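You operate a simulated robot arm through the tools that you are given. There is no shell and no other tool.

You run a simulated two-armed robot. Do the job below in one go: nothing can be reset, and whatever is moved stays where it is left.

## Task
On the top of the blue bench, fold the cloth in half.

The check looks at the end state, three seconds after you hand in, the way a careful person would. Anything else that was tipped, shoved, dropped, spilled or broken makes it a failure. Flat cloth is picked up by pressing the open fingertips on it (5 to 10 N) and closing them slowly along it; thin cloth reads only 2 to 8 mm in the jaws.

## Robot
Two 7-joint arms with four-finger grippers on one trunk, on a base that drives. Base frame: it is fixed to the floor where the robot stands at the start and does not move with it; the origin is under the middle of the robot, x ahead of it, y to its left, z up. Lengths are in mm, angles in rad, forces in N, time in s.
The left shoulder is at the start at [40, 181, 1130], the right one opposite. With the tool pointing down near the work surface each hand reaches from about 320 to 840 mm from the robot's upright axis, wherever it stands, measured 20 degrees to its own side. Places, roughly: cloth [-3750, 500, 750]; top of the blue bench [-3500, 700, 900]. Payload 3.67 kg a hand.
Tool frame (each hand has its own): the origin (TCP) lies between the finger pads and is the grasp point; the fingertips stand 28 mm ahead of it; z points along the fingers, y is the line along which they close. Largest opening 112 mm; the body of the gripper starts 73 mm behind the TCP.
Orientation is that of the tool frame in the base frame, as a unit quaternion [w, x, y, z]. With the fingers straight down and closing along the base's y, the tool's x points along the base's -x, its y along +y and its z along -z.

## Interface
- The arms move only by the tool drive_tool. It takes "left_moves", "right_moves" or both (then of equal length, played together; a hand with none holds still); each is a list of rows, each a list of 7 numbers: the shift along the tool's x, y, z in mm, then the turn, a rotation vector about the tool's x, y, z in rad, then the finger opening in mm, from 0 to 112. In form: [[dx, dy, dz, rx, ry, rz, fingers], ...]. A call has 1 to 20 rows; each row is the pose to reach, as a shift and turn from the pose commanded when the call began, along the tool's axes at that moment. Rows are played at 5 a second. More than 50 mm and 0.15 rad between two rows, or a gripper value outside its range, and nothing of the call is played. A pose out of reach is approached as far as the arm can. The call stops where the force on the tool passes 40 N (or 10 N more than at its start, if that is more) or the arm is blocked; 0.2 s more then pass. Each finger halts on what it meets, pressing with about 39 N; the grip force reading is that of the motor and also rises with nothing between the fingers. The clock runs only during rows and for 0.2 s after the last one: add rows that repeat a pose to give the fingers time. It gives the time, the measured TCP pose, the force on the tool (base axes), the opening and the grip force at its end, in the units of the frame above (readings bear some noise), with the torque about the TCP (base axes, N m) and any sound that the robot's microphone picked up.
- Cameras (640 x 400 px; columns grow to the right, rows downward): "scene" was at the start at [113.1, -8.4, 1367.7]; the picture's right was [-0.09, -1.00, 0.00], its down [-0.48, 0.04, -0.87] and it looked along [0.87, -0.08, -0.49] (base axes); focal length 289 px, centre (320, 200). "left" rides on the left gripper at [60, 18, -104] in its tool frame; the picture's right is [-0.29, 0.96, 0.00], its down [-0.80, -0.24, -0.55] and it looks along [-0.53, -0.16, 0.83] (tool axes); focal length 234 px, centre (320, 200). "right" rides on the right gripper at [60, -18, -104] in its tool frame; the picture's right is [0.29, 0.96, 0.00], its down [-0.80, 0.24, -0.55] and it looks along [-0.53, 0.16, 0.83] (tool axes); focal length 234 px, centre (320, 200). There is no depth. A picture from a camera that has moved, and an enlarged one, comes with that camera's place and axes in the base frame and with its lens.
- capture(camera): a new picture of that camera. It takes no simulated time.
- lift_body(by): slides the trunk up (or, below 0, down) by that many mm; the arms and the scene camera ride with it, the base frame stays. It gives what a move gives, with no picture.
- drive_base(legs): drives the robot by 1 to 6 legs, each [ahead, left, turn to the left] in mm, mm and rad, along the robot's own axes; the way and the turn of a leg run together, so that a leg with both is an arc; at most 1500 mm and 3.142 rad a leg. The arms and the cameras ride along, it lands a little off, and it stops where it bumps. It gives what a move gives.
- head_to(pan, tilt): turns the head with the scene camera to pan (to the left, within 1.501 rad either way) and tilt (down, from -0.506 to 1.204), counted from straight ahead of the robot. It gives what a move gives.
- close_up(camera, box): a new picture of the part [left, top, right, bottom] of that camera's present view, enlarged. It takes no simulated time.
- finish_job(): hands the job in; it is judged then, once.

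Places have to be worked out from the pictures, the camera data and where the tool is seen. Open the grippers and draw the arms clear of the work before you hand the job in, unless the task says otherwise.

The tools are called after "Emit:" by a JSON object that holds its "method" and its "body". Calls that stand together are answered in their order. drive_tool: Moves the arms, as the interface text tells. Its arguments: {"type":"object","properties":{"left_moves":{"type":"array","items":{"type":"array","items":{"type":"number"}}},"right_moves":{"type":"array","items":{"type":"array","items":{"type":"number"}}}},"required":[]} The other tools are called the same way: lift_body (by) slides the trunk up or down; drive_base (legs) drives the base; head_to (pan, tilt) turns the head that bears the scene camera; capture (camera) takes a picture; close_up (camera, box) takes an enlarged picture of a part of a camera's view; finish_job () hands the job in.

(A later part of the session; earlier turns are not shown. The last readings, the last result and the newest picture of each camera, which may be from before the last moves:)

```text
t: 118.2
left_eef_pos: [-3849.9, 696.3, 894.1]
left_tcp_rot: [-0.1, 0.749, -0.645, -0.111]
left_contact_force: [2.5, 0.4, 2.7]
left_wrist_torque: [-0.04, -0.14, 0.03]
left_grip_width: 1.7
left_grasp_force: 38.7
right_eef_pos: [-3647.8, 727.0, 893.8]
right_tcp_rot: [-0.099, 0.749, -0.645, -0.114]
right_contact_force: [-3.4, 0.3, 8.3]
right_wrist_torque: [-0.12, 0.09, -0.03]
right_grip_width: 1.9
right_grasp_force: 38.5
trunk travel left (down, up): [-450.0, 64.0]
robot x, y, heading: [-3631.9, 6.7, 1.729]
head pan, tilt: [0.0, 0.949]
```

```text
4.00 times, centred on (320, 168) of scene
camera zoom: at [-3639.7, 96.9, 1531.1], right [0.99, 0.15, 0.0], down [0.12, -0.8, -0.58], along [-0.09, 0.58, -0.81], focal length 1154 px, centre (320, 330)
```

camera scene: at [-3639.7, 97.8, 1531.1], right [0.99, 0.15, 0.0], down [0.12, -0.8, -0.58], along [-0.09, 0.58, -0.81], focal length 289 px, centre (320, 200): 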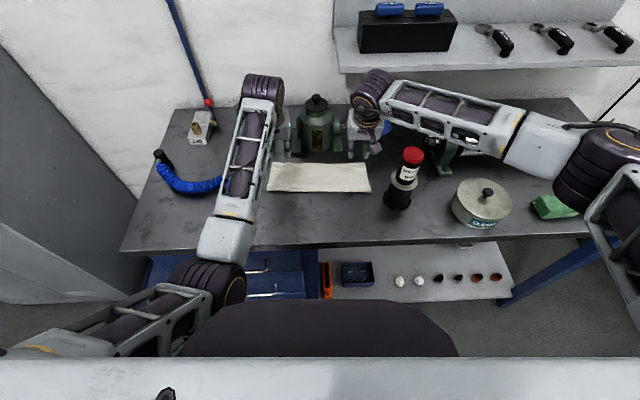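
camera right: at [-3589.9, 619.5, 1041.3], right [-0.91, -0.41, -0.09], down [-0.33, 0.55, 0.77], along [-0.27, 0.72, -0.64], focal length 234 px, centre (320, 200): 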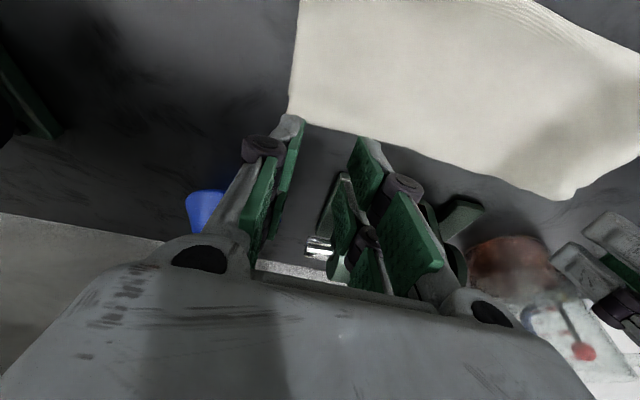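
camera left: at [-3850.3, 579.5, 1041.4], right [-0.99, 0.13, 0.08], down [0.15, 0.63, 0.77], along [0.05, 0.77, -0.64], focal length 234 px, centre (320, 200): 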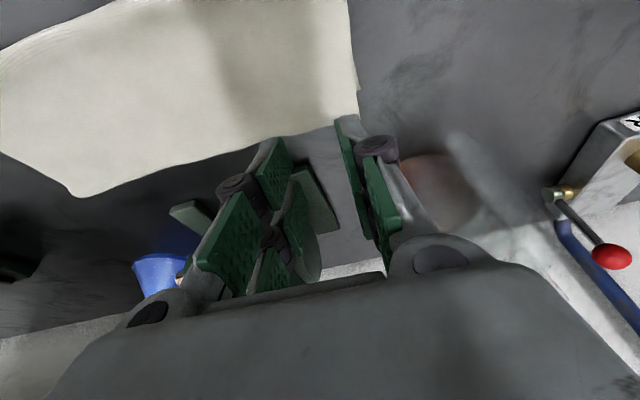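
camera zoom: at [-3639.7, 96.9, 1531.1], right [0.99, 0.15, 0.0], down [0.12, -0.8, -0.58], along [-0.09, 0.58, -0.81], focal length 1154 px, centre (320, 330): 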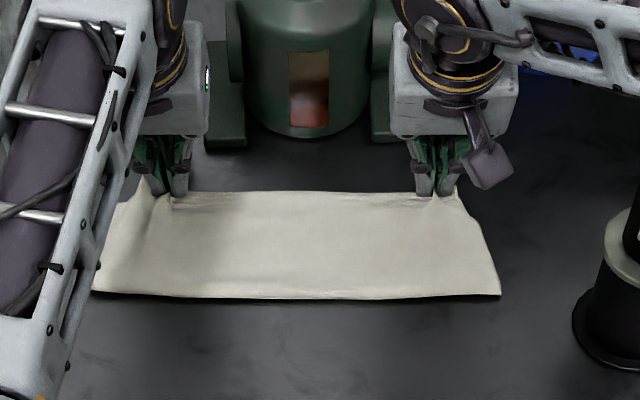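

Both hands hold the top layer now (1.7 and 1.9 mm). I'll lift it about 28 mm, draw it back (20 mm left, 13 mm right, with 4 mm to the left) so the crease rolls towards me, and lower it again to just above the bottom layer.

Emit:
{"method": "drive_tool", "body": {"left_moves": [[-2.4, 0, -7.6, 0, 0, 0, 0], [-2.8, 1, -15.9, 0, 0, 0, 0], [-1.4, 2, -24.7, 0, 0, 0, 0], [3.2, 3, -30.2, 0, 0, 0, 0], [8.9, 4, -32, 0, 0, 0, 0], [12, 4, -28.8, 0, 0, 0, 0], [14.4, 4, -21.2, 0, 0, 0, 0], [16.4, 4, -14.5, 0, 0, 0, 0], [17.9, 4, -9.7, 0, 0, 0, 0], [17.9, 4, -9.7, 0, 0, 0, 0]], "right_moves": [[-2.4, 0, -7.6, 0, 0, 0, 0], [-3.7, 1, -15.6, 0, 0, 0, 0], [-3.3, 2, -24.1, 0, 0, 0, 0], [-0.7, 3, -29.1, 0, 0, 0, 0], [3.2, 4, -30.2, 0, 0, 0, 0], [5.3, 4, -26.7, 0, 0, 0, 0], [7.7, 4, -19.1, 0, 0, 0, 0], [9.7, 4, -12.4, 0, 0, 0, 0], [11.2, 4, -7.6, 0, 0, 0, 0], [11.2, 4, -7.6, 0, 0, 0, 0]]}}

Emit:
{"method": "close_up", "body": {"camera": "left", "box": [160, 20, 480, 220]}}

Emit:
{"method": "close_up", "body": {"camera": "right", "box": [160, 20, 480, 220]}}

Emit:
{"method": "close_up", "body": {"camera": "scene", "box": [240, 130, 400, 205]}}

```text
t: 120.4
left_eef_pos: [-3850.7, 674.4, 897.5]
left_tcp_rot: [-0.1, 0.75, -0.645, -0.111]
left_contact_force: [2.5, 0.9, 0.0]
left_wrist_torque: [0.0, -0.12, 0.09]
left_grip_width: 1.8
left_grasp_force: 39.6
right_eef_pos: [-3650.7, 714.2, 895.8]
right_tcp_rot: [-0.098, 0.749, -0.645, -0.114]
right_contact_force: [-2.5, -0.6, 0.7]
right_wrist_torque: [-0.01, 0.09, -0.03]
right_grip_width: 2.1
right_grasp_force: 39.1
trunk travel left (down, up): [-450.0, 64.0]
robot x, y, heading: [-3624.0, 6.9, 1.716]
head pan, tilt: [0.0, 0.949]
```

```text
2.00 times, centred on (320, 120) of left
camera zoom: at [-3856.8, 584.1, 980.1], right [-0.99, 0.13, 0.08], down [0.14, 0.63, 0.77], along [0.05, 0.77, -0.64], focal length 468 px, centre (320, 360)
```

zoom: 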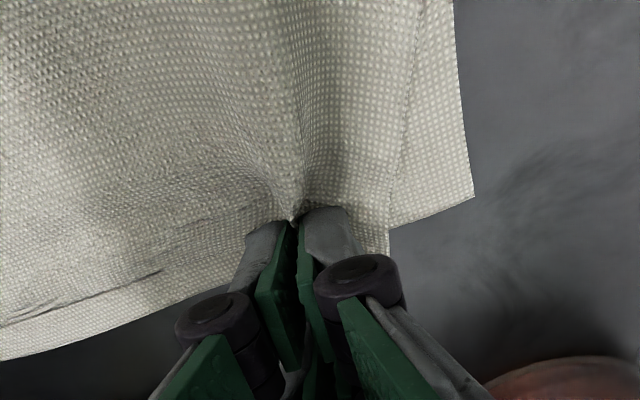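

```text
2.00 times, centred on (320, 120) of right
camera zoom: at [-3618.0, 630.9, 977.4], right [-0.91, -0.42, -0.09], down [-0.33, 0.55, 0.77], along [-0.27, 0.72, -0.64], focal length 468 px, centre (320, 360)
```

zoom: 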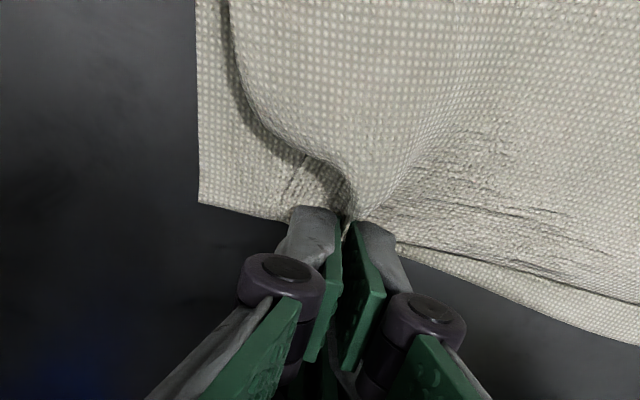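

```text
4.00 times, centred on (320, 168) of scene
camera zoom: at [-3639.8, 98.2, 1531.0], right [0.99, 0.15, 0.0], down [0.12, -0.8, -0.58], along [-0.09, 0.58, -0.81], focal length 1154 px, centre (320, 330)
```

zoom: 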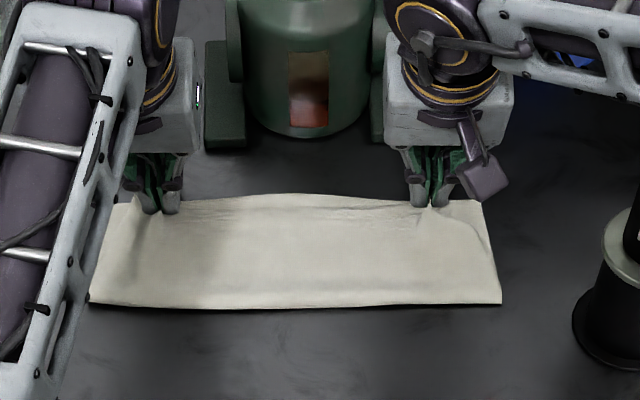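

The crease rolled towards me and the bottom layer's corners show now. I'll zoom in on the edge between the hands to see which layer is ahead before releasing.

Emit:
{"method": "close_up", "body": {"camera": "scene", "box": [262, 165, 372, 213]}}

Emit:
{"method": "close_up", "body": {"camera": "right", "box": [340, 110, 580, 230]}}

Emit:
{"method": "close_up", "body": {"camera": "left", "box": [80, 110, 320, 230]}}

```text
5.82 times, centred on (317, 189) of scene
camera zoom: at [-3639.8, 98.2, 1531.0], right [0.99, 0.15, 0.0], down [0.12, -0.8, -0.58], along [-0.09, 0.58, -0.81], focal length 1679 px, centre (338, 264)
```

zoom: 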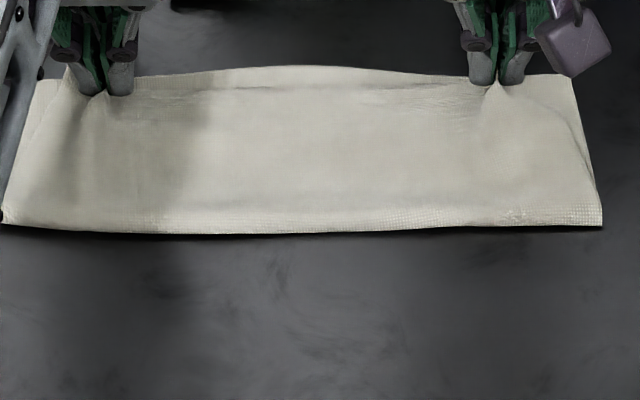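

```text
2.67 times, centred on (460, 170) of right
camera zoom: at [-3618.0, 630.9, 977.4], right [-0.91, -0.42, -0.09], down [-0.33, 0.55, 0.77], along [-0.27, 0.72, -0.64], focal length 624 px, centre (-53, 280)
```

zoom: 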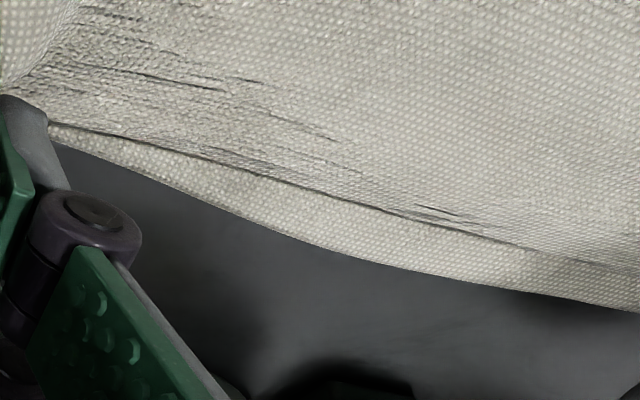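

```text
2.67 times, centred on (200, 170) of left
camera zoom: at [-3856.8, 584.1, 980.1], right [-0.99, 0.13, 0.08], down [0.14, 0.63, 0.77], along [0.05, 0.77, -0.64], focal length 624 px, centre (640, 280)
```

zoom: 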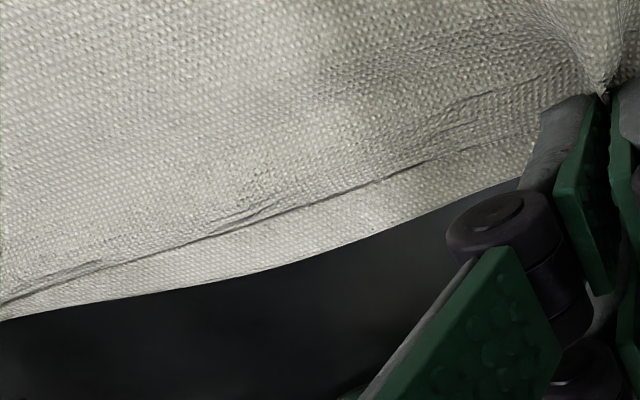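

The strip beyond the dark line is the bottom layer: between the hands the top layer is now about 6-15 mm short. I'll lift slightly again, bring both hands 7 mm forward, set down and look.

Emit:
{"method": "drive_tool", "body": {"left_moves": [[-3, 0, -9.6, 0, 0, 0, 0], [-7, 0, -12.5, 0, 0, 0, 0], [-9.7, 0, -7.5, 0, 0, 0, 0], [-6.7, 0, 2.1, 0, 0, 0, 0], [-6.7, 0, 2.1, 0, 0, 0, 0]], "right_moves": [[-3, 0, -9.6, 0, 0, 0, 0], [-7, 0, -12.5, 0, 0, 0, 0], [-9.7, 0, -7.5, 0, 0, 0, 0], [-6.7, 0, 2.1, 0, 0, 0, 0], [-6.7, 0, 2.1, 0, 0, 0, 0]]}}

Emit:
{"method": "close_up", "body": {"camera": "scene", "box": [262, 165, 372, 213]}}

Emit:
{"method": "close_up", "body": {"camera": "left", "box": [160, 20, 480, 220]}}

Emit:
{"method": "close_up", "body": {"camera": "right", "box": [160, 20, 480, 220]}}

```text
t: 121.6
left_eef_pos: [-3851.3, 682.8, 895.6]
left_tcp_rot: [-0.099, 0.75, -0.645, -0.111]
left_contact_force: [2.7, 0.5, 0.4]
left_wrist_torque: [0.0, -0.11, 0.07]
left_grip_width: 1.8
left_grasp_force: 38.9
right_eef_pos: [-3649.4, 720.6, 895.7]
right_tcp_rot: [-0.098, 0.75, -0.645, -0.114]
right_contact_force: [-3.4, -1.1, 0.4]
right_wrist_torque: [-0.05, 0.1, -0.01]
right_grip_width: 1.8
right_grasp_force: 39.1
trunk travel left (down, up): [-450.0, 64.0]
robot x, y, heading: [-3630.9, 5.2, 1.721]
head pan, tilt: [0.0, 0.949]
```

```text
5.82 times, centred on (317, 189) of scene
camera zoom: at [-3639.8, 98.1, 1531.1], right [0.99, 0.15, 0.0], down [0.12, -0.8, -0.58], along [-0.09, 0.58, -0.81], focal length 1679 px, centre (338, 264)
```

zoom: 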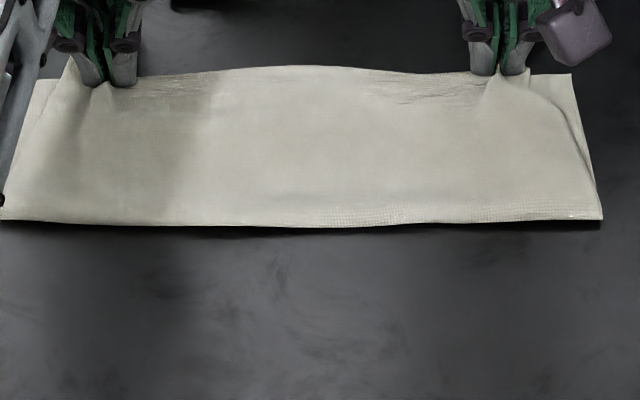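

```text
2.00 times, centred on (320, 120) of left
camera zoom: at [-3857.2, 591.9, 978.3], right [-0.99, 0.13, 0.08], down [0.14, 0.63, 0.77], along [0.05, 0.77, -0.64], focal length 468 px, centre (320, 360)
```

zoom: 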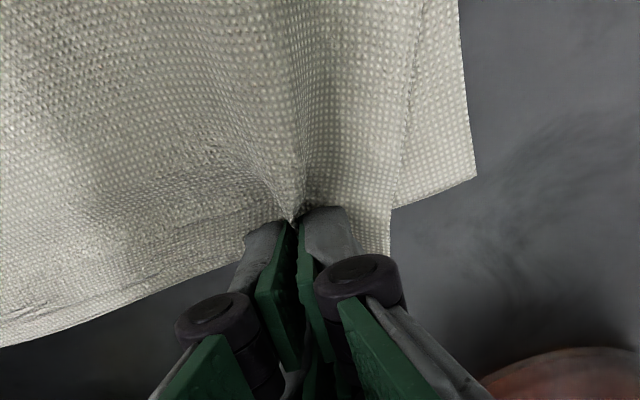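

```text
2.00 times, centred on (320, 120) of right
camera zoom: at [-3618.0, 637.9, 977.2], right [-0.91, -0.41, -0.09], down [-0.33, 0.55, 0.77], along [-0.27, 0.72, -0.64], focal length 468 px, centre (320, 360)
```

zoom: 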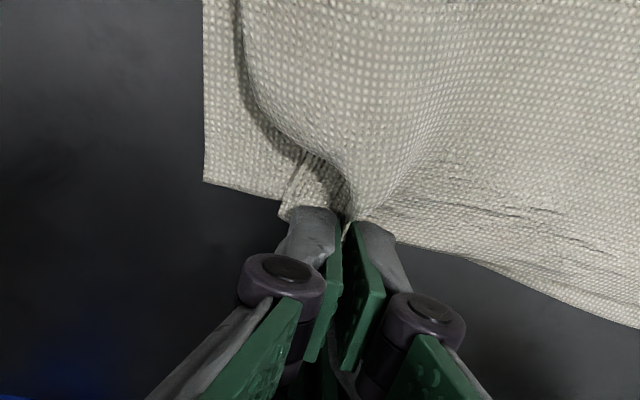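

Between the hands both edges now coincide; only the left top corner sticks out by about 14 mm. I'll bring the left hand back 4 mm and then open both grippers gently just above the cloth.

Emit:
{"method": "drive_tool", "body": {"left_moves": [[0.1, 0, -4, 0, 0, 0, 0], [3.2, 0, -5.1, 0, 0, 0, 0], [3.2, 0, -4, 0, 0, 0, 0], [3.2, 0, -4, 0, 0, 0, 6], [3.2, 0, -4, 0, 0, 0, 14], [3.2, 0, -4, 0, 0, 0, 24], [3.2, 0, -4, 0, 0, 0, 36], [3.2, 0, -4, 0, 0, 0, 50], [3.2, 0, -4, 0, 0, 0, 50]], "right_moves": [[-0.6, 0, -1.9, 0, 0, 0, 0], [-0.9, 0, -2.9, 0, 0, 0, 0], [-0.9, 0, -2.9, 0, 0, 0, 0], [-0.9, 0, -2.9, 0, 0, 0, 6], [-0.9, 0, -2.9, 0, 0, 0, 14], [-0.9, 0, -2.9, 0, 0, 0, 24], [-0.9, 0, -2.9, 0, 0, 0, 36], [-0.9, 0, -2.9, 0, 0, 0, 50], [-0.9, 0, -2.9, 0, 0, 0, 50]]}}

Emit:
{"method": "close_up", "body": {"camera": "scene", "box": [262, 165, 372, 213]}}

Emit:
{"method": "close_up", "body": {"camera": "left", "box": [160, 20, 480, 220]}}

Emit:
{"method": "close_up", "body": {"camera": "right", "box": [160, 20, 480, 220]}}

```text
t: 123.6
left_eef_pos: [-3852.0, 678.4, 900.1]
left_tcp_rot: [-0.098, 0.75, -0.645, -0.111]
left_contact_force: [-0.6, -0.4, -0.2]
left_wrist_torque: [-0.01, -0.01, -0.03]
left_grip_width: 49.9
left_grasp_force: 0.0
right_eef_pos: [-3651.8, 720.8, 899.7]
right_tcp_rot: [-0.098, 0.75, -0.645, -0.114]
right_contact_force: [-0.4, 0.7, 0.3]
right_wrist_torque: [0.0, 0.01, 0.01]
right_grip_width: 50.2
right_grasp_force: 0.1
trunk travel left (down, up): [-450.0, 64.0]
robot x, y, heading: [-3626.5, 7.8, 1.728]
head pan, tilt: [0.0, 0.949]
```

```text
5.82 times, centred on (317, 189) of scene
camera zoom: at [-3639.8, 98.3, 1531.0], right [0.99, 0.15, 0.0], down [0.12, -0.8, -0.58], along [-0.09, 0.58, -0.81], focal length 1679 px, centre (338, 264)
```

zoom: 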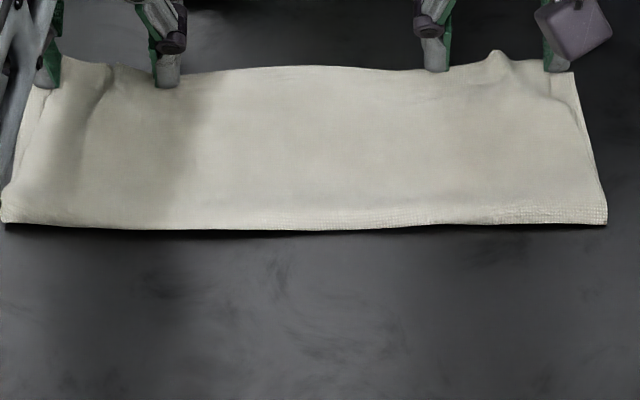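

```text
2.00 times, centred on (320, 120) of left
camera zoom: at [-3857.2, 587.6, 982.5], right [-0.99, 0.13, 0.08], down [0.14, 0.63, 0.77], along [0.05, 0.77, -0.64], focal length 468 px, centre (320, 360)
```

zoom: 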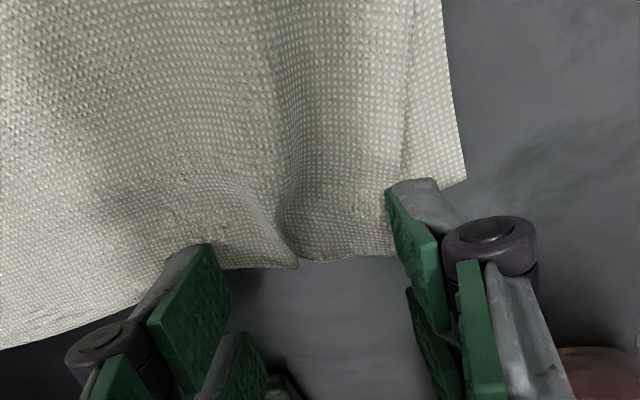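

```text
2.00 times, centred on (320, 120) of right
camera zoom: at [-3618.6, 637.8, 980.6], right [-0.91, -0.41, -0.09], down [-0.33, 0.55, 0.77], along [-0.27, 0.72, -0.64], focal length 468 px, centre (320, 360)
```

zoom: 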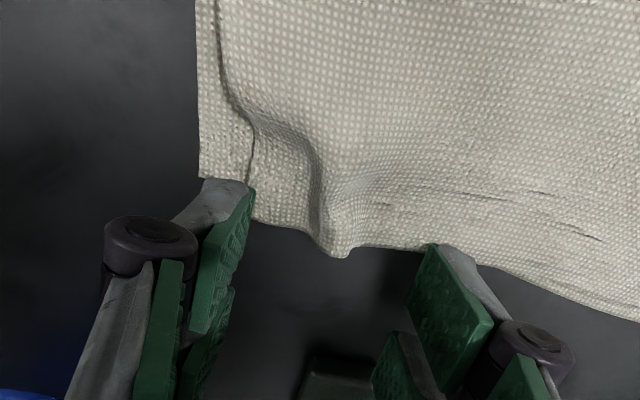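

Both gathers are released but leave soft bumps at the far edge. I'll lift both hands 45 mm along their axes and take a clear look.

Emit:
{"method": "drive_tool", "body": {"left_moves": [[0, 0, -15, 0, 0, 0, 50], [0, 0, -30, 0, 0, 0, 50], [0, 0, -45, 0, 0, 0, 50], [0, 0, -45, 0, 0, 0, 50]], "right_moves": [[0, 0, -15, 0, 0, 0, 50], [0, 0, -30, 0, 0, 0, 50], [0, 0, -45, 0, 0, 0, 50], [0, 0, -45, 0, 0, 0, 50]]}}

Emit:
{"method": "close_up", "body": {"camera": "scene", "box": [252, 150, 382, 213]}}

Emit:
{"method": "capture", "body": {"camera": "left"}}

Emit:
{"method": "capture", "body": {"camera": "right"}}

```text
t: 124.6
left_eef_pos: [-3849.1, 665.2, 941.1]
left_tcp_rot: [-0.099, 0.749, -0.645, -0.11]
left_contact_force: [-0.3, 0.1, -0.5]
left_wrist_torque: [0.02, 0.0, -0.01]
left_grip_width: 50.0
left_grasp_force: 0.1
right_eef_pos: [-3649.5, 706.8, 942.9]
right_tcp_rot: [-0.1, 0.749, -0.645, -0.114]
right_contact_force: [0.1, 0.4, 0.2]
right_wrist_torque: [0.0, 0.02, 0.03]
right_grip_width: 49.9
right_grasp_force: 0.1
trunk travel left (down, up): [-450.0, 64.0]
robot x, y, heading: [-3626.9, 6.4, 1.719]
head pan, tilt: [0.0, 0.949]
```

```text
4.92 times, centred on (317, 182) of scene
camera zoom: at [-3639.8, 98.6, 1531.0], right [0.99, 0.15, 0.0], down [0.12, -0.8, -0.58], along [-0.09, 0.58, -0.81], focal length 1421 px, centre (335, 291)
```

zoom: 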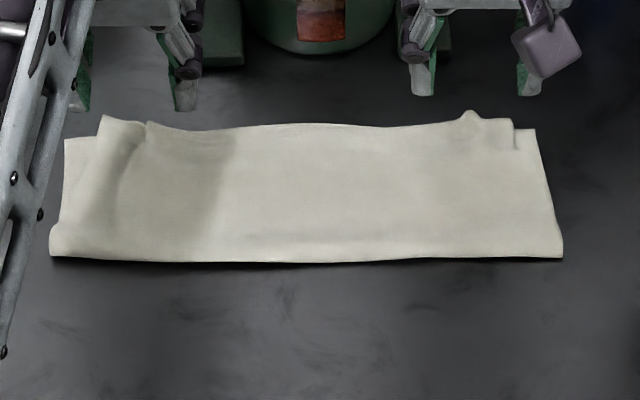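

```text
taken
camera left: at [-3854.4, 575.4, 1023.7], right [-0.99, 0.13, 0.08], down [0.14, 0.63, 0.76], along [0.05, 0.77, -0.64], focal length 234 px, centre (320, 200)
```

left: 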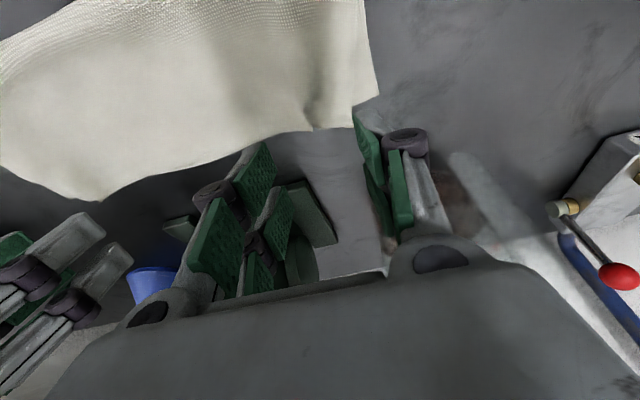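

```text
taken
camera right: at [-3616.9, 624.6, 1024.5], right [-0.91, -0.41, -0.09], down [-0.33, 0.55, 0.77], along [-0.27, 0.72, -0.64], focal length 234 px, centre (320, 200)
```

right: 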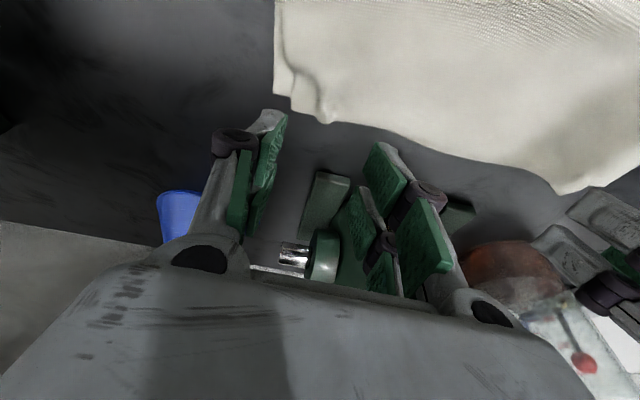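

Each gather left a soft pleat that holds the top layer's corners 15-20 mm inwards. I'll smooth them the reverse way: set closed fingertips on each pleat, press lightly, and open them slowly to spread the cloth outwards.

Emit:
{"method": "drive_tool", "body": {"left_moves": [[0, 0, 0, 0, 0, 0, 30], [0, 0, 5, 0, 0, 0, 10], [0, 0, 20, 0, 0, 0, 4], [0, 0, 35, 0, 0, 0, 4], [0, 0, 45, 0, 0, 0, 4], [0.3, 0, 46, 0, 0, 0, 4], [0.6, 0, 47, 0, 0, 0, 4], [0.6, 0, 47, 0, 0, 0, 4], [0.6, 0, 47, 0, 0, 0, 4]], "right_moves": [[0, 0, 0, 0, 0, 0, 30], [0, 0, 5, 0, 0, 0, 10], [0, 0, 20, 0, 0, 0, 4], [0, 0, 35, 0, 0, 0, 4], [0, 0, 45, 0, 0, 0, 4], [0.3, 0, 46, 0, 0, 0, 4], [0.6, 0, 47, 0, 0, 0, 4], [0.6, 0, 47, 0, 0, 0, 4], [0.6, 0, 47, 0, 0, 0, 4]]}}

Emit:
{"method": "close_up", "body": {"camera": "left", "box": [160, 20, 480, 220]}}

Emit:
{"method": "close_up", "body": {"camera": "right", "box": [160, 20, 480, 220]}}

```text
t: 126.6
left_eef_pos: [-3849.6, 677.4, 897.8]
left_tcp_rot: [-0.098, 0.75, -0.645, -0.111]
left_contact_force: [0.2, -0.4, -1.1]
left_wrist_torque: [-0.04, 0.0, 0.01]
left_grip_width: 3.9
left_grasp_force: 0.1
right_eef_pos: [-3652.1, 721.1, 897.3]
right_tcp_rot: [-0.098, 0.75, -0.645, -0.114]
right_contact_force: [-0.4, -0.4, 0.0]
right_wrist_torque: [-0.02, -0.03, 0.0]
right_grip_width: 4.1
right_grasp_force: 0.1
trunk travel left (down, up): [-450.0, 64.0]
robot x, y, heading: [-3630.1, 7.9, 1.717]
head pan, tilt: [0.0, 0.949]
```

```text
2.00 times, centred on (320, 120) of left
camera zoom: at [-3855.9, 587.6, 979.8], right [-0.99, 0.13, 0.08], down [0.14, 0.63, 0.77], along [0.05, 0.77, -0.64], focal length 468 px, centre (320, 360)
```

zoom: 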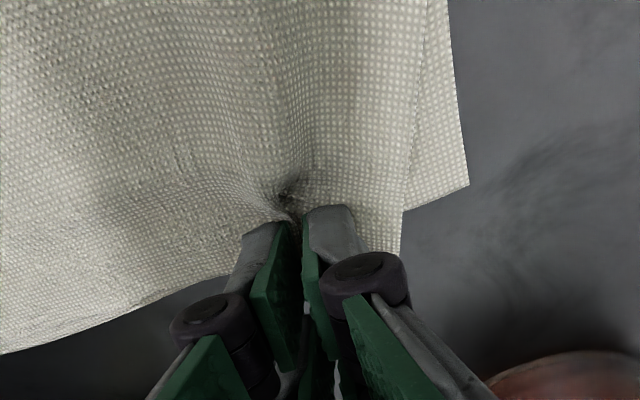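

```text
2.00 times, centred on (320, 120) of right
camera zoom: at [-3618.6, 638.8, 978.3], right [-0.91, -0.41, -0.09], down [-0.33, 0.55, 0.77], along [-0.27, 0.72, -0.64], focal length 468 px, centre (320, 360)
```

zoom: 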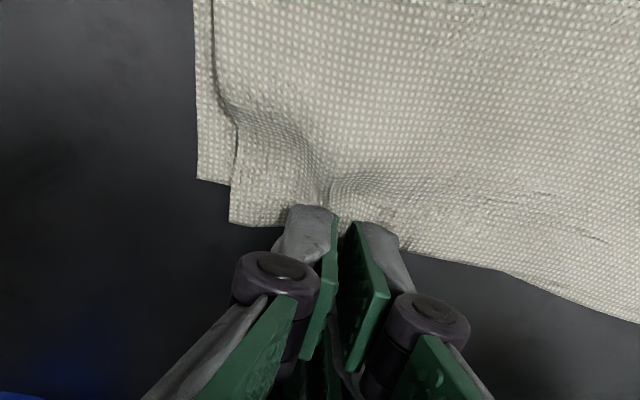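

The closed tips sit on the pleats without force yet. I'll lower both 1.8 mm and read the force.

Emit:
{"method": "drive_tool", "body": {"left_moves": [[0.5, 0, 1.8, 0, 0, 0, 4], [0.5, 0, 1.8, 0, 0, 0, 4], [0.5, 0, 1.8, 0, 0, 0, 4], [0.5, 0, 1.8, 0, 0, 0, 4]], "right_moves": [[0.5, 0, 1.8, 0, 0, 0, 4], [0.5, 0, 1.8, 0, 0, 0, 4], [0.5, 0, 1.8, 0, 0, 0, 4], [0.5, 0, 1.8, 0, 0, 0, 4]]}}

```text
t: 127.6
left_eef_pos: [-3850.3, 678.1, 894.6]
left_tcp_rot: [-0.099, 0.749, -0.646, -0.111]
left_contact_force: [0.8, -0.6, 0.4]
left_wrist_torque: [0.0, 0.01, 0.0]
left_grip_width: 4.0
left_grasp_force: 0.0
right_eef_pos: [-3648.9, 721.4, 895.3]
right_tcp_rot: [-0.098, 0.75, -0.644, -0.114]
right_contact_force: [-0.2, -0.2, 0.3]
right_wrist_torque: [-0.01, -0.02, 0.01]
right_grip_width: 4.2
right_grasp_force: 0.0
trunk travel left (down, up): [-450.0, 64.0]
robot x, y, heading: [-3629.5, 7.7, 1.716]
head pan, tilt: [0.0, 0.949]
```

Still no force. I'll go down 1.2 mm more.

Emit:
{"method": "drive_tool", "body": {"left_moves": [[0.3, 0, 1.2, 0, 0, 0, 4], [0.3, 0, 1.2, 0, 0, 0, 4], [0.3, 0, 1.2, 0, 0, 0, 4], [0.3, 0, 1.2, 0, 0, 0, 4]], "right_moves": [[0.3, 0, 1.2, 0, 0, 0, 4], [0.3, 0, 1.2, 0, 0, 0, 4], [0.3, 0, 1.2, 0, 0, 0, 4], [0.3, 0, 1.2, 0, 0, 0, 4]]}}

```text
t: 128.6
left_eef_pos: [-3850.6, 678.1, 894.2]
left_tcp_rot: [-0.099, 0.75, -0.645, -0.11]
left_contact_force: [0.4, 0.4, 2.8]
left_wrist_torque: [-0.04, -0.03, -0.02]
left_grip_width: 3.9
left_grasp_force: 0.0
right_eef_pos: [-3650.0, 721.4, 895.9]
right_tcp_rot: [-0.098, 0.75, -0.644, -0.113]
right_contact_force: [0.3, -0.7, 1.9]
right_wrist_torque: [-0.05, 0.0, 0.0]
right_grip_width: 3.9
right_grasp_force: 0.1
trunk travel left (down, up): [-450.0, 64.0]
robot x, y, heading: [-3628.8, 0.4, 1.724]
head pan, tilt: [0.0, 0.949]
```

Light contact now (2.8 and 1.9 N). With 0.5 mm more pressure I'll open both slowly to spread the pleats.

Emit:
{"method": "drive_tool", "body": {"left_moves": [[0.1, 0, 0.4, 0, 0, 0, 4], [0.1, 0, 0.4, 0, 0, 0, 7], [0.1, 0, 0.4, 0, 0, 0, 10], [0.1, 0, 0.4, 0, 0, 0, 13], [0.1, 0, 0.4, 0, 0, 0, 16], [0.1, 0, 0.4, 0, 0, 0, 19], [0.1, 0, 0.4, 0, 0, 0, 22], [0.1, 0, 0.4, 0, 0, 0, 25], [0.1, 0, 0.4, 0, 0, 0, 28], [0.1, 0, 0.4, 0, 0, 0, 31], [0.1, 0, 0.4, 0, 0, 0, 34], [0.1, 0, 0.4, 0, 0, 0, 37], [0.1, 0, 0.4, 0, 0, 0, 40], [0.1, 0, 0.4, 0, 0, 0, 43], [0.1, 0, 0.4, 0, 0, 0, 46], [0.1, 0, 0.4, 0, 0, 0, 46]], "right_moves": [[0.1, 0, 0.5, 0, 0, 0, 4], [0.1, 0, 0.5, 0, 0, 0, 7], [0.1, 0, 0.5, 0, 0, 0, 10], [0.1, 0, 0.5, 0, 0, 0, 13], [0.1, 0, 0.5, 0, 0, 0, 16], [0.1, 0, 0.5, 0, 0, 0, 19], [0.1, 0, 0.5, 0, 0, 0, 22], [0.1, 0, 0.5, 0, 0, 0, 25], [0.1, 0, 0.5, 0, 0, 0, 28], [0.1, 0, 0.5, 0, 0, 0, 31], [0.1, 0, 0.5, 0, 0, 0, 34], [0.1, 0, 0.5, 0, 0, 0, 37], [0.1, 0, 0.5, 0, 0, 0, 40], [0.1, 0, 0.5, 0, 0, 0, 43], [0.1, 0, 0.5, 0, 0, 0, 46], [0.1, 0, 0.5, 0, 0, 0, 46]]}}

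Emit:
{"method": "close_up", "body": {"camera": "left", "box": [160, 20, 480, 220]}}

Emit:
{"method": "close_up", "body": {"camera": "right", "box": [160, 20, 480, 220]}}

Emit:
{"method": "close_up", "body": {"camera": "scene", "box": [252, 150, 382, 213]}}

```text
t: 132.0
left_eef_pos: [-3851.3, 676.9, 895.7]
left_tcp_rot: [-0.098, 0.75, -0.645, -0.111]
left_contact_force: [0.1, -0.6, 2.9]
left_wrist_torque: [-0.04, 0.0, -0.02]
left_grip_width: 45.5
left_grasp_force: 0.2
right_eef_pos: [-3650.6, 721.3, 894.3]
right_tcp_rot: [-0.098, 0.749, -0.645, -0.114]
right_contact_force: [0.0, 0.5, 4.9]
right_wrist_torque: [-0.12, -0.02, -0.04]
right_grip_width: 46.9
right_grasp_force: 0.0
trunk travel left (down, up): [-450.0, 64.0]
robot x, y, heading: [-3629.5, 5.5, 1.723]
head pan, tilt: [0.0, 0.949]
```

```text
2.00 times, centred on (320, 120) of left
camera zoom: at [-3856.6, 586.6, 977.2], right [-0.99, 0.13, 0.08], down [0.14, 0.63, 0.77], along [0.05, 0.77, -0.64], focal length 468 px, centre (320, 360)
```

zoom: 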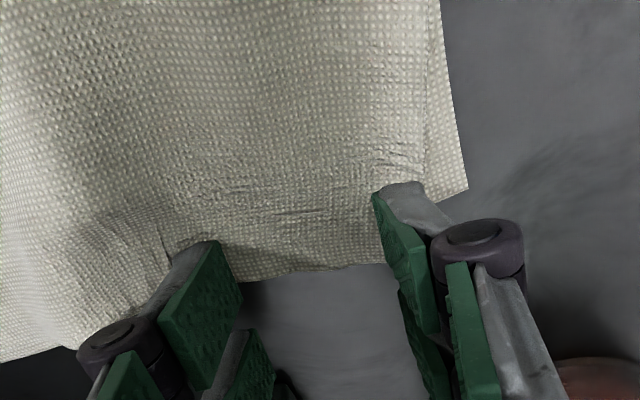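

```text
2.00 times, centred on (320, 120) of right
camera zoom: at [-3618.3, 638.2, 975.1], right [-0.91, -0.41, -0.09], down [-0.33, 0.55, 0.77], along [-0.27, 0.72, -0.64], focal length 468 px, centre (320, 360)
```

zoom: 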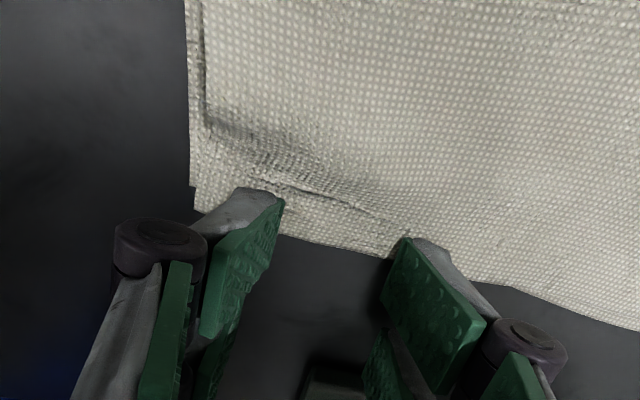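

```text
4.92 times, centred on (317, 182) of scene
camera zoom: at [-3639.6, 97.4, 1531.1], right [0.99, 0.15, 0.0], down [0.12, -0.8, -0.58], along [-0.09, 0.58, -0.81], focal length 1421 px, centre (335, 291)
```

zoom: 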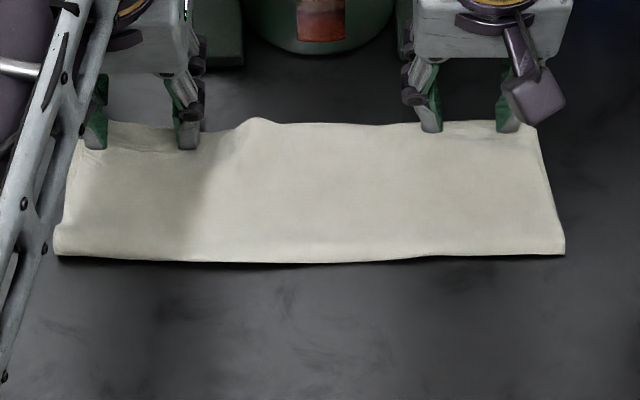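

The spreading worked: both corners moved out, though the left hand pushed a small bulge towards the middle. I'll lift both hands straight up and look.

Emit:
{"method": "drive_tool", "body": {"left_moves": [[-1.5, 0, -4.8, 0, 0, 0, 46], [-4.4, 0, -14.3, 0, 0, 0, 46], [-4.4, 0, -30, 0, 0, 0, 46], [-4.4, 0, -45, 0, 0, 0, 46], [-4.4, 0, -45, 0, 0, 0, 46]], "right_moves": [[-1.5, 0, -4.8, 0, 0, 0, 46], [-4.4, 0, -14.3, 0, 0, 0, 46], [-4.4, 0, -30, 0, 0, 0, 46], [-4.4, 0, -45, 0, 0, 0, 46], [-4.4, 0, -45, 0, 0, 0, 46]]}}

Emit:
{"method": "close_up", "body": {"camera": "scene", "box": [252, 150, 382, 213]}}

Emit:
{"method": "close_up", "body": {"camera": "left", "box": [0, 0, 420, 210]}}

Emit:
{"method": "close_up", "body": {"camera": "right", "box": [220, 0, 640, 210]}}

```text
t: 133.2
left_eef_pos: [-3850.1, 669.6, 940.2]
left_tcp_rot: [-0.098, 0.75, -0.645, -0.11]
left_contact_force: [-0.7, 0.6, -0.7]
left_wrist_torque: [-0.01, 0.02, -0.03]
left_grip_width: 46.1
left_grasp_force: 0.0
right_eef_pos: [-3651.8, 713.8, 936.7]
right_tcp_rot: [-0.099, 0.749, -0.645, -0.113]
right_contact_force: [-0.2, 0.9, -0.8]
right_wrist_torque: [-0.02, 0.02, 0.01]
right_grip_width: 46.0
right_grasp_force: 0.1
trunk travel left (down, up): [-450.0, 64.0]
robot x, y, heading: [-3628.1, 4.9, 1.719]
head pan, tilt: [0.0, 0.949]
```

```text
4.92 times, centred on (317, 182) of scene
camera zoom: at [-3639.9, 98.6, 1531.0], right [0.99, 0.15, 0.0], down [0.12, -0.8, -0.58], along [-0.09, 0.58, -0.81], focal length 1421 px, centre (335, 291)
```

zoom: 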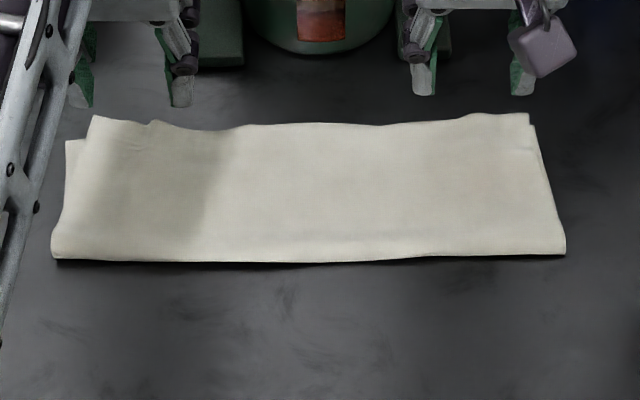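

```text
1.52 times, centred on (210, 105) of left
camera zoom: at [-3855.6, 579.3, 1023.4], right [-0.99, 0.13, 0.08], down [0.14, 0.63, 0.76], along [0.05, 0.77, -0.64], focal length 357 px, centre (488, 345)
```

zoom: 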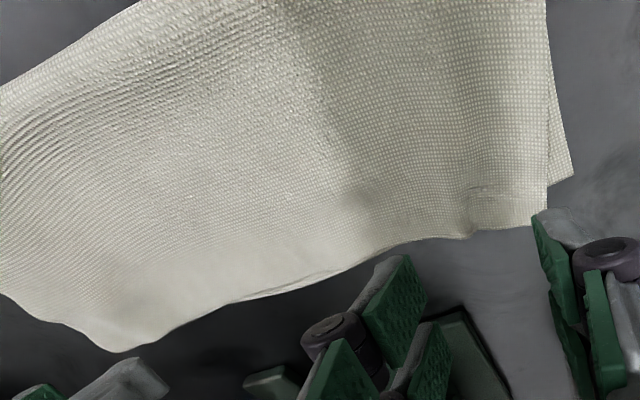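

```text
1.52 times, centred on (430, 105) of right
camera zoom: at [-3618.7, 630.6, 1018.7], right [-0.91, -0.41, -0.09], down [-0.33, 0.55, 0.77], along [-0.27, 0.72, -0.64], focal length 357 px, centre (152, 345)
```

zoom: 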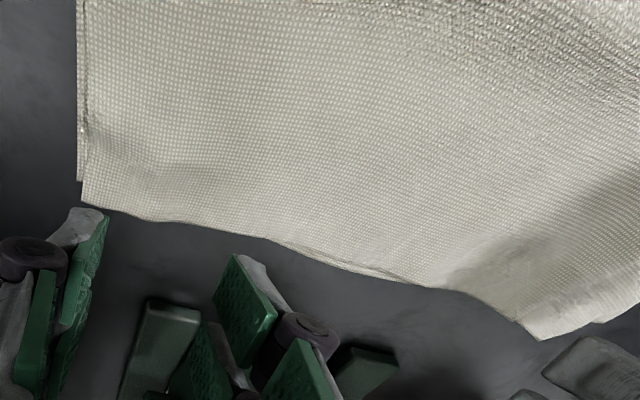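

The cloth recovered nicely: the right side matches within about 9 mm, the middle within 3 mm. The left top corner still sits 20 mm too far out and 18 mm too far inwards, so I'll use the closed left fingertips on that overhanging corner to drag it outwards and back.

Emit:
{"method": "drive_tool", "body": {"left_moves": [[-12.4, 8, 3.9, 0, 0, 0, 25], [-24.8, 16, 7.7, 0, 0, 0, 4], [-18.7, 16, 27.3, 0, 0, 0, 4], [-14, 16, 42.5, 0, 0, 0, 4], [-14, 16, 42.5, 0, 0, 0, 4]]}}

Emit:
{"method": "close_up", "body": {"camera": "left", "box": [160, 20, 480, 220]}}

```text
t: 134.4
left_eef_pos: [-3871.2, 691.7, 901.9]
left_tcp_rot: [-0.099, 0.749, -0.645, -0.111]
left_contact_force: [0.8, 0.2, -0.2]
left_wrist_torque: [0.01, -0.02, 0.01]
left_grip_width: 4.1
left_grasp_force: 0.1
right_eef_pos: [-3651.6, 713.3, 937.6]
right_tcp_rot: [-0.098, 0.75, -0.644, -0.114]
right_contact_force: [0.3, -0.7, 0.6]
right_wrist_torque: [0.02, 0.01, -0.03]
right_grip_width: 46.0
right_grasp_force: 0.0
trunk travel left (down, up): [-450.0, 64.0]
robot x, y, heading: [-3629.8, 5.2, 1.722]
head pan, tilt: [0.0, 0.949]
```

```text
2.00 times, centred on (320, 120) of left
camera zoom: at [-3876.2, 601.3, 985.0], right [-0.99, 0.13, 0.08], down [0.14, 0.63, 0.76], along [0.05, 0.77, -0.64], focal length 468 px, centre (320, 360)
```

zoom: 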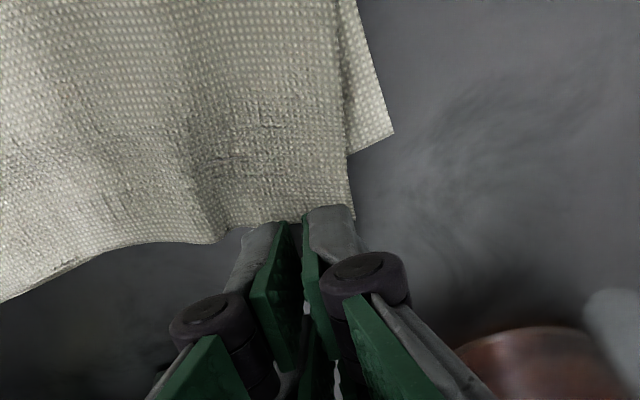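

The closed tips are over the left top corner, about 14 mm from its side. I'll move back 3 mm and lower to light contact.

Emit:
{"method": "drive_tool", "body": {"left_moves": [[3.5, 0, 1, 0, 0, 0, 4], [4.4, 0, 4.2, 0, 0, 0, 4], [4.7, 0, 5.2, 0, 0, 0, 4], [4.7, 0, 5.2, 0, 0, 0, 4], [4.7, 0, 5.2, 0, 0, 0, 4]]}}

Emit:
{"method": "drive_tool", "body": {"left_moves": [[0.2, 0, 0.8, 0, 0, 0, 4], [0.2, 0, 0.8, 0, 0, 0, 4], [0.2, 0, 0.8, 0, 0, 0, 4], [0.2, 0, 0.8, 0, 0, 0, 4]]}}

```text
t: 135.6
left_eef_pos: [-3870.2, 688.9, 895.8]
left_tcp_rot: [-0.099, 0.749, -0.645, -0.111]
left_contact_force: [-0.9, -0.3, 0.3]
left_wrist_torque: [0.01, 0.02, 0.01]
left_grip_width: 4.1
left_grasp_force: 0.2
right_eef_pos: [-3650.7, 713.6, 937.0]
right_tcp_rot: [-0.098, 0.75, -0.645, -0.113]
right_contact_force: [0.4, -0.6, 0.0]
right_wrist_torque: [-0.02, -0.01, 0.0]
right_grip_width: 46.1
right_grasp_force: 0.1
trunk travel left (down, up): [-450.0, 64.0]
robot x, y, heading: [-3628.6, 2.1, 1.718]
head pan, tilt: [0.0, 0.949]
```

```text
t: 136.6
left_eef_pos: [-3869.9, 689.1, 895.0]
left_tcp_rot: [-0.1, 0.75, -0.644, -0.112]
left_contact_force: [-1.1, 0.1, 0.2]
left_wrist_torque: [0.0, 0.0, 0.05]
left_grip_width: 3.8
left_grasp_force: 0.2
right_eef_pos: [-3650.4, 713.2, 937.9]
right_tcp_rot: [-0.098, 0.749, -0.645, -0.114]
right_contact_force: [-0.3, -0.4, 0.5]
right_wrist_torque: [-0.01, 0.0, 0.0]
right_grip_width: 46.0
right_grasp_force: 0.0
trunk travel left (down, up): [-450.0, 64.0]
robot x, y, heading: [-3627.6, 6.9, 1.723]
head pan, tilt: [0.0, 0.949]
```

No contact yet at 895. I'll go down another 1 mm.

Emit:
{"method": "drive_tool", "body": {"left_moves": [[0.3, 0, 1, 0, 0, 0, 4], [0.3, 0, 1, 0, 0, 0, 4], [0.3, 0, 1, 0, 0, 0, 4], [0.3, 0, 1, 0, 0, 0, 4]]}}

Emit:
{"method": "close_up", "body": {"camera": "left", "box": [160, 20, 480, 220]}}

```text
t: 137.6
left_eef_pos: [-3868.7, 690.2, 893.7]
left_tcp_rot: [-0.099, 0.75, -0.645, -0.111]
left_contact_force: [0.4, -0.1, 0.2]
left_wrist_torque: [-0.02, 0.05, 0.0]
left_grip_width: 3.9
left_grasp_force: 0.0
right_eef_pos: [-3651.2, 713.4, 938.4]
right_tcp_rot: [-0.099, 0.749, -0.645, -0.114]
right_contact_force: [-0.3, -0.4, 0.3]
right_wrist_torque: [-0.01, 0.02, 0.01]
right_grip_width: 45.9
right_grasp_force: 0.1
trunk travel left (down, up): [-450.0, 64.0]
robot x, y, heading: [-3627.8, 6.6, 1.722]
head pan, tilt: [0.0, 0.949]
```

```text
2.00 times, centred on (320, 120) of left
camera zoom: at [-3874.8, 599.6, 976.6], right [-0.99, 0.13, 0.08], down [0.14, 0.63, 0.77], along [0.05, 0.77, -0.64], focal length 468 px, centre (320, 360)
```

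zoom: 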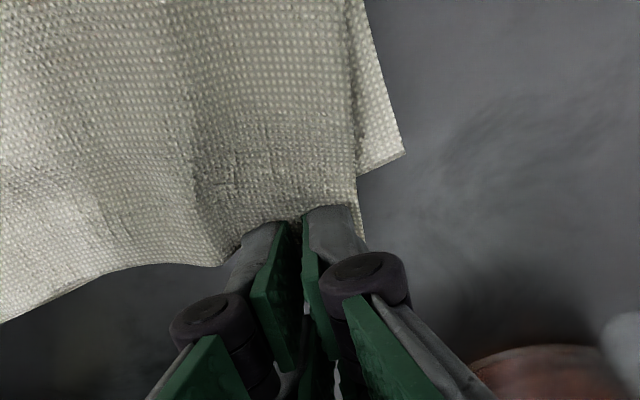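

It is about to touch. I'll lower 0.8 mm more to get a few newtons.

Emit:
{"method": "drive_tool", "body": {"left_moves": [[0.2, 0, 0.8, 0, 0, 0, 4], [0.2, 0, 0.8, 0, 0, 0, 4], [0.2, 0, 0.8, 0, 0, 0, 4], [0.2, 0, 0.8, 0, 0, 0, 4]]}}

```text
t: 138.6
left_eef_pos: [-3869.4, 690.8, 892.7]
left_tcp_rot: [-0.099, 0.749, -0.645, -0.111]
left_contact_force: [0.5, 0.1, 2.6]
left_wrist_torque: [-0.08, 0.03, -0.01]
left_grip_width: 3.8
left_grasp_force: 0.1
right_eef_pos: [-3650.7, 712.1, 937.5]
right_tcp_rot: [-0.098, 0.75, -0.645, -0.114]
right_contact_force: [0.7, -0.8, 0.6]
right_wrist_torque: [0.01, 0.02, -0.02]
right_grip_width: 46.3
right_grasp_force: 0.1
trunk travel left (down, up): [-450.0, 64.0]
robot x, y, heading: [-3626.7, 5.3, 1.722]
head pan, tilt: [0.0, 0.949]
```

Contact at 2.6 N. With 0.4 mm more pressure I'll drag the corner slowly 15 mm outwards and 8 mm back.

Emit:
{"method": "drive_tool", "body": {"left_moves": [[0.1, 0, 0.4, 0, 0, 0, 4], [0.1, 0, 0.4, 0, 0, 0, 4], [0.9, 1.9, 0.1, 0, 0, 0, 4], [2, 3.8, -0.2, 0, 0, 0, 4], [3, 5.6, -0.5, 0, 0, 0, 4], [3.9, 7.5, -0.8, 0, 0, 0, 4], [4.9, 9.4, -1.1, 0, 0, 0, 4], [5.8, 11.3, -1.4, 0, 0, 0, 4], [6.8, 13.1, -1.7, 0, 0, 0, 4], [7.7, 15, -2, 0, 0, 0, 4], [7.7, 15, -2, 0, 0, 0, 4]]}}

Emit:
{"method": "close_up", "body": {"camera": "left", "box": [160, 20, 480, 220]}}

Emit:
{"method": "close_up", "body": {"camera": "scene", "box": [252, 150, 382, 213]}}

```text
t: 141.0
left_eef_pos: [-3883.0, 679.5, 893.3]
left_tcp_rot: [-0.099, 0.75, -0.645, -0.112]
left_contact_force: [1.0, 0.0, 4.5]
left_wrist_torque: [-0.05, -0.03, 0.0]
left_grip_width: 3.9
left_grasp_force: 0.0
right_eef_pos: [-3650.0, 713.8, 937.1]
right_tcp_rot: [-0.098, 0.749, -0.645, -0.114]
right_contact_force: [-0.2, -0.3, -0.1]
right_wrist_torque: [0.0, 0.02, 0.03]
right_grip_width: 46.3
right_grasp_force: 0.1
trunk travel left (down, up): [-450.0, 64.0]
robot x, y, heading: [-3629.7, 6.8, 1.718]
head pan, tilt: [0.0, 0.949]
```

```text
2.00 times, centred on (320, 120) of left
camera zoom: at [-3887.9, 589.2, 975.7], right [-0.99, 0.13, 0.08], down [0.14, 0.63, 0.77], along [0.05, 0.77, -0.64], focal length 468 px, centre (320, 360)
```

zoom: 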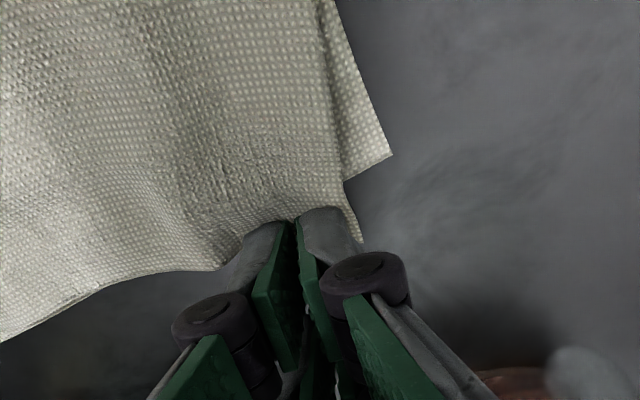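

```text
4.92 times, centred on (317, 182) of scene
camera zoom: at [-3639.4, 97.8, 1531.1], right [0.99, 0.15, 0.0], down [0.12, -0.8, -0.58], along [-0.09, 0.58, -0.81], focal length 1421 px, centre (335, 291)
```

zoom: 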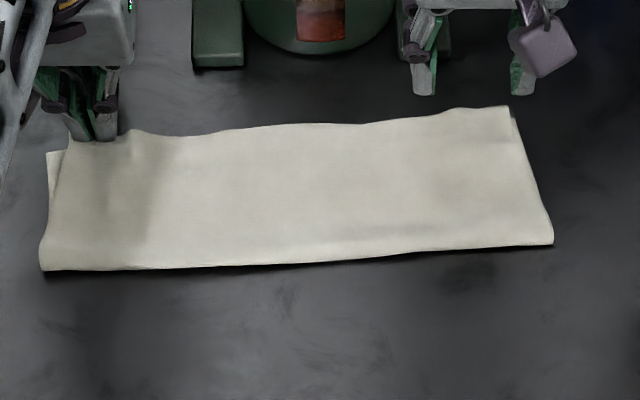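

The drag moved the whole cloth a little, and the left corner mismatch is down to about 11-13 mm; right and middle are within about 10 mm. I'll lift the left hand off and look again before deciding if it is good enough.

Emit:
{"method": "drive_tool", "body": {"left_moves": [[-1.5, 0, -4.8, 0, 0, 0, 4], [-4.4, 0, -14.3, 0, 0, 0, 4], [-4.4, 0, -30, 0, 0, 0, 4], [-4.4, 0, -45, 0, 0, 0, 4], [-4.4, 0, -45, 0, 0, 0, 4]]}}

Emit:
{"method": "close_up", "body": {"camera": "scene", "box": [252, 150, 382, 213]}}

Emit:
{"method": "close_up", "body": {"camera": "left", "box": [0, 0, 420, 210]}}

Emit:
{"method": "close_up", "body": {"camera": "right", "box": [220, 0, 640, 210]}}

```text
t: 142.2
left_eef_pos: [-3881.0, 671.0, 936.4]
left_tcp_rot: [-0.099, 0.749, -0.645, -0.11]
left_contact_force: [-0.7, 0.3, 0.5]
left_wrist_torque: [0.03, -0.02, -0.02]
left_grip_width: 3.8
left_grasp_force: 0.0
right_eef_pos: [-3651.0, 712.9, 936.9]
right_tcp_rot: [-0.098, 0.75, -0.645, -0.114]
right_contact_force: [0.6, -0.9, -0.1]
right_wrist_torque: [0.01, 0.01, 0.0]
right_grip_width: 45.9
right_grasp_force: 0.3
trunk travel left (down, up): [-450.0, 64.0]
robot x, y, heading: [-3630.8, 5.5, 1.717]
head pan, tilt: [0.0, 0.949]
```

```text
4.92 times, centred on (317, 182) of scene
camera zoom: at [-3639.8, 98.4, 1531.0], right [0.99, 0.15, 0.0], down [0.12, -0.8, -0.58], along [-0.09, 0.58, -0.81], focal length 1421 px, centre (335, 291)
```

zoom: 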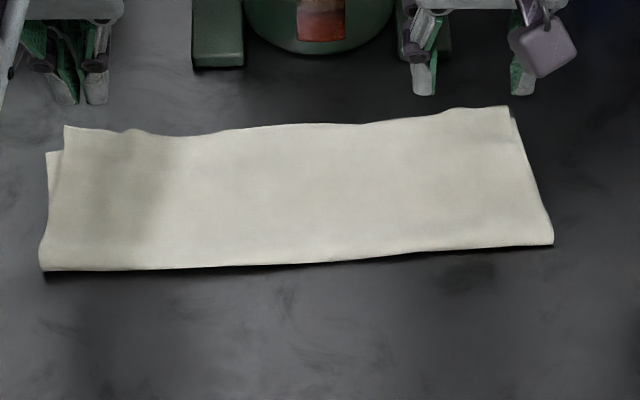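

```text
1.52 times, centred on (210, 105) of left
camera zoom: at [-3886.3, 581.1, 1018.6], right [-0.99, 0.13, 0.08], down [0.14, 0.63, 0.76], along [0.05, 0.77, -0.64], focal length 357 px, centre (488, 345)
```

zoom: 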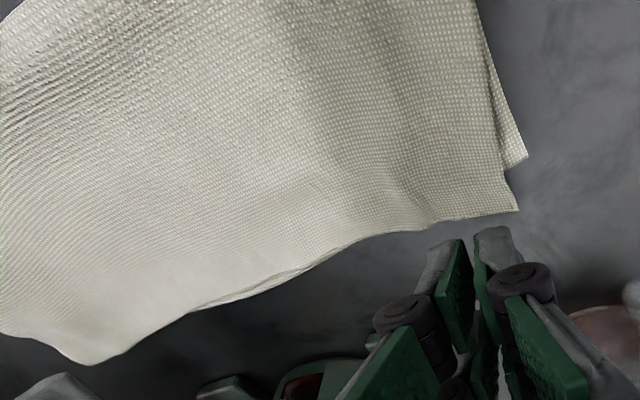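

```text
1.52 times, centred on (430, 105) of right
camera zoom: at [-3618.5, 630.5, 1018.7], right [-0.91, -0.41, -0.09], down [-0.33, 0.55, 0.77], along [-0.27, 0.72, -0.64], focal length 357 px, centre (152, 345)
```

zoom: 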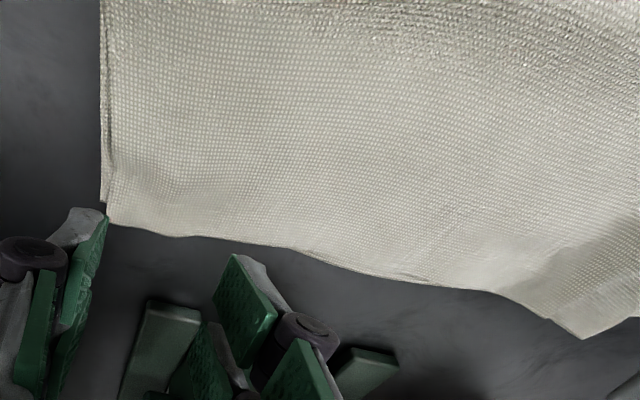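

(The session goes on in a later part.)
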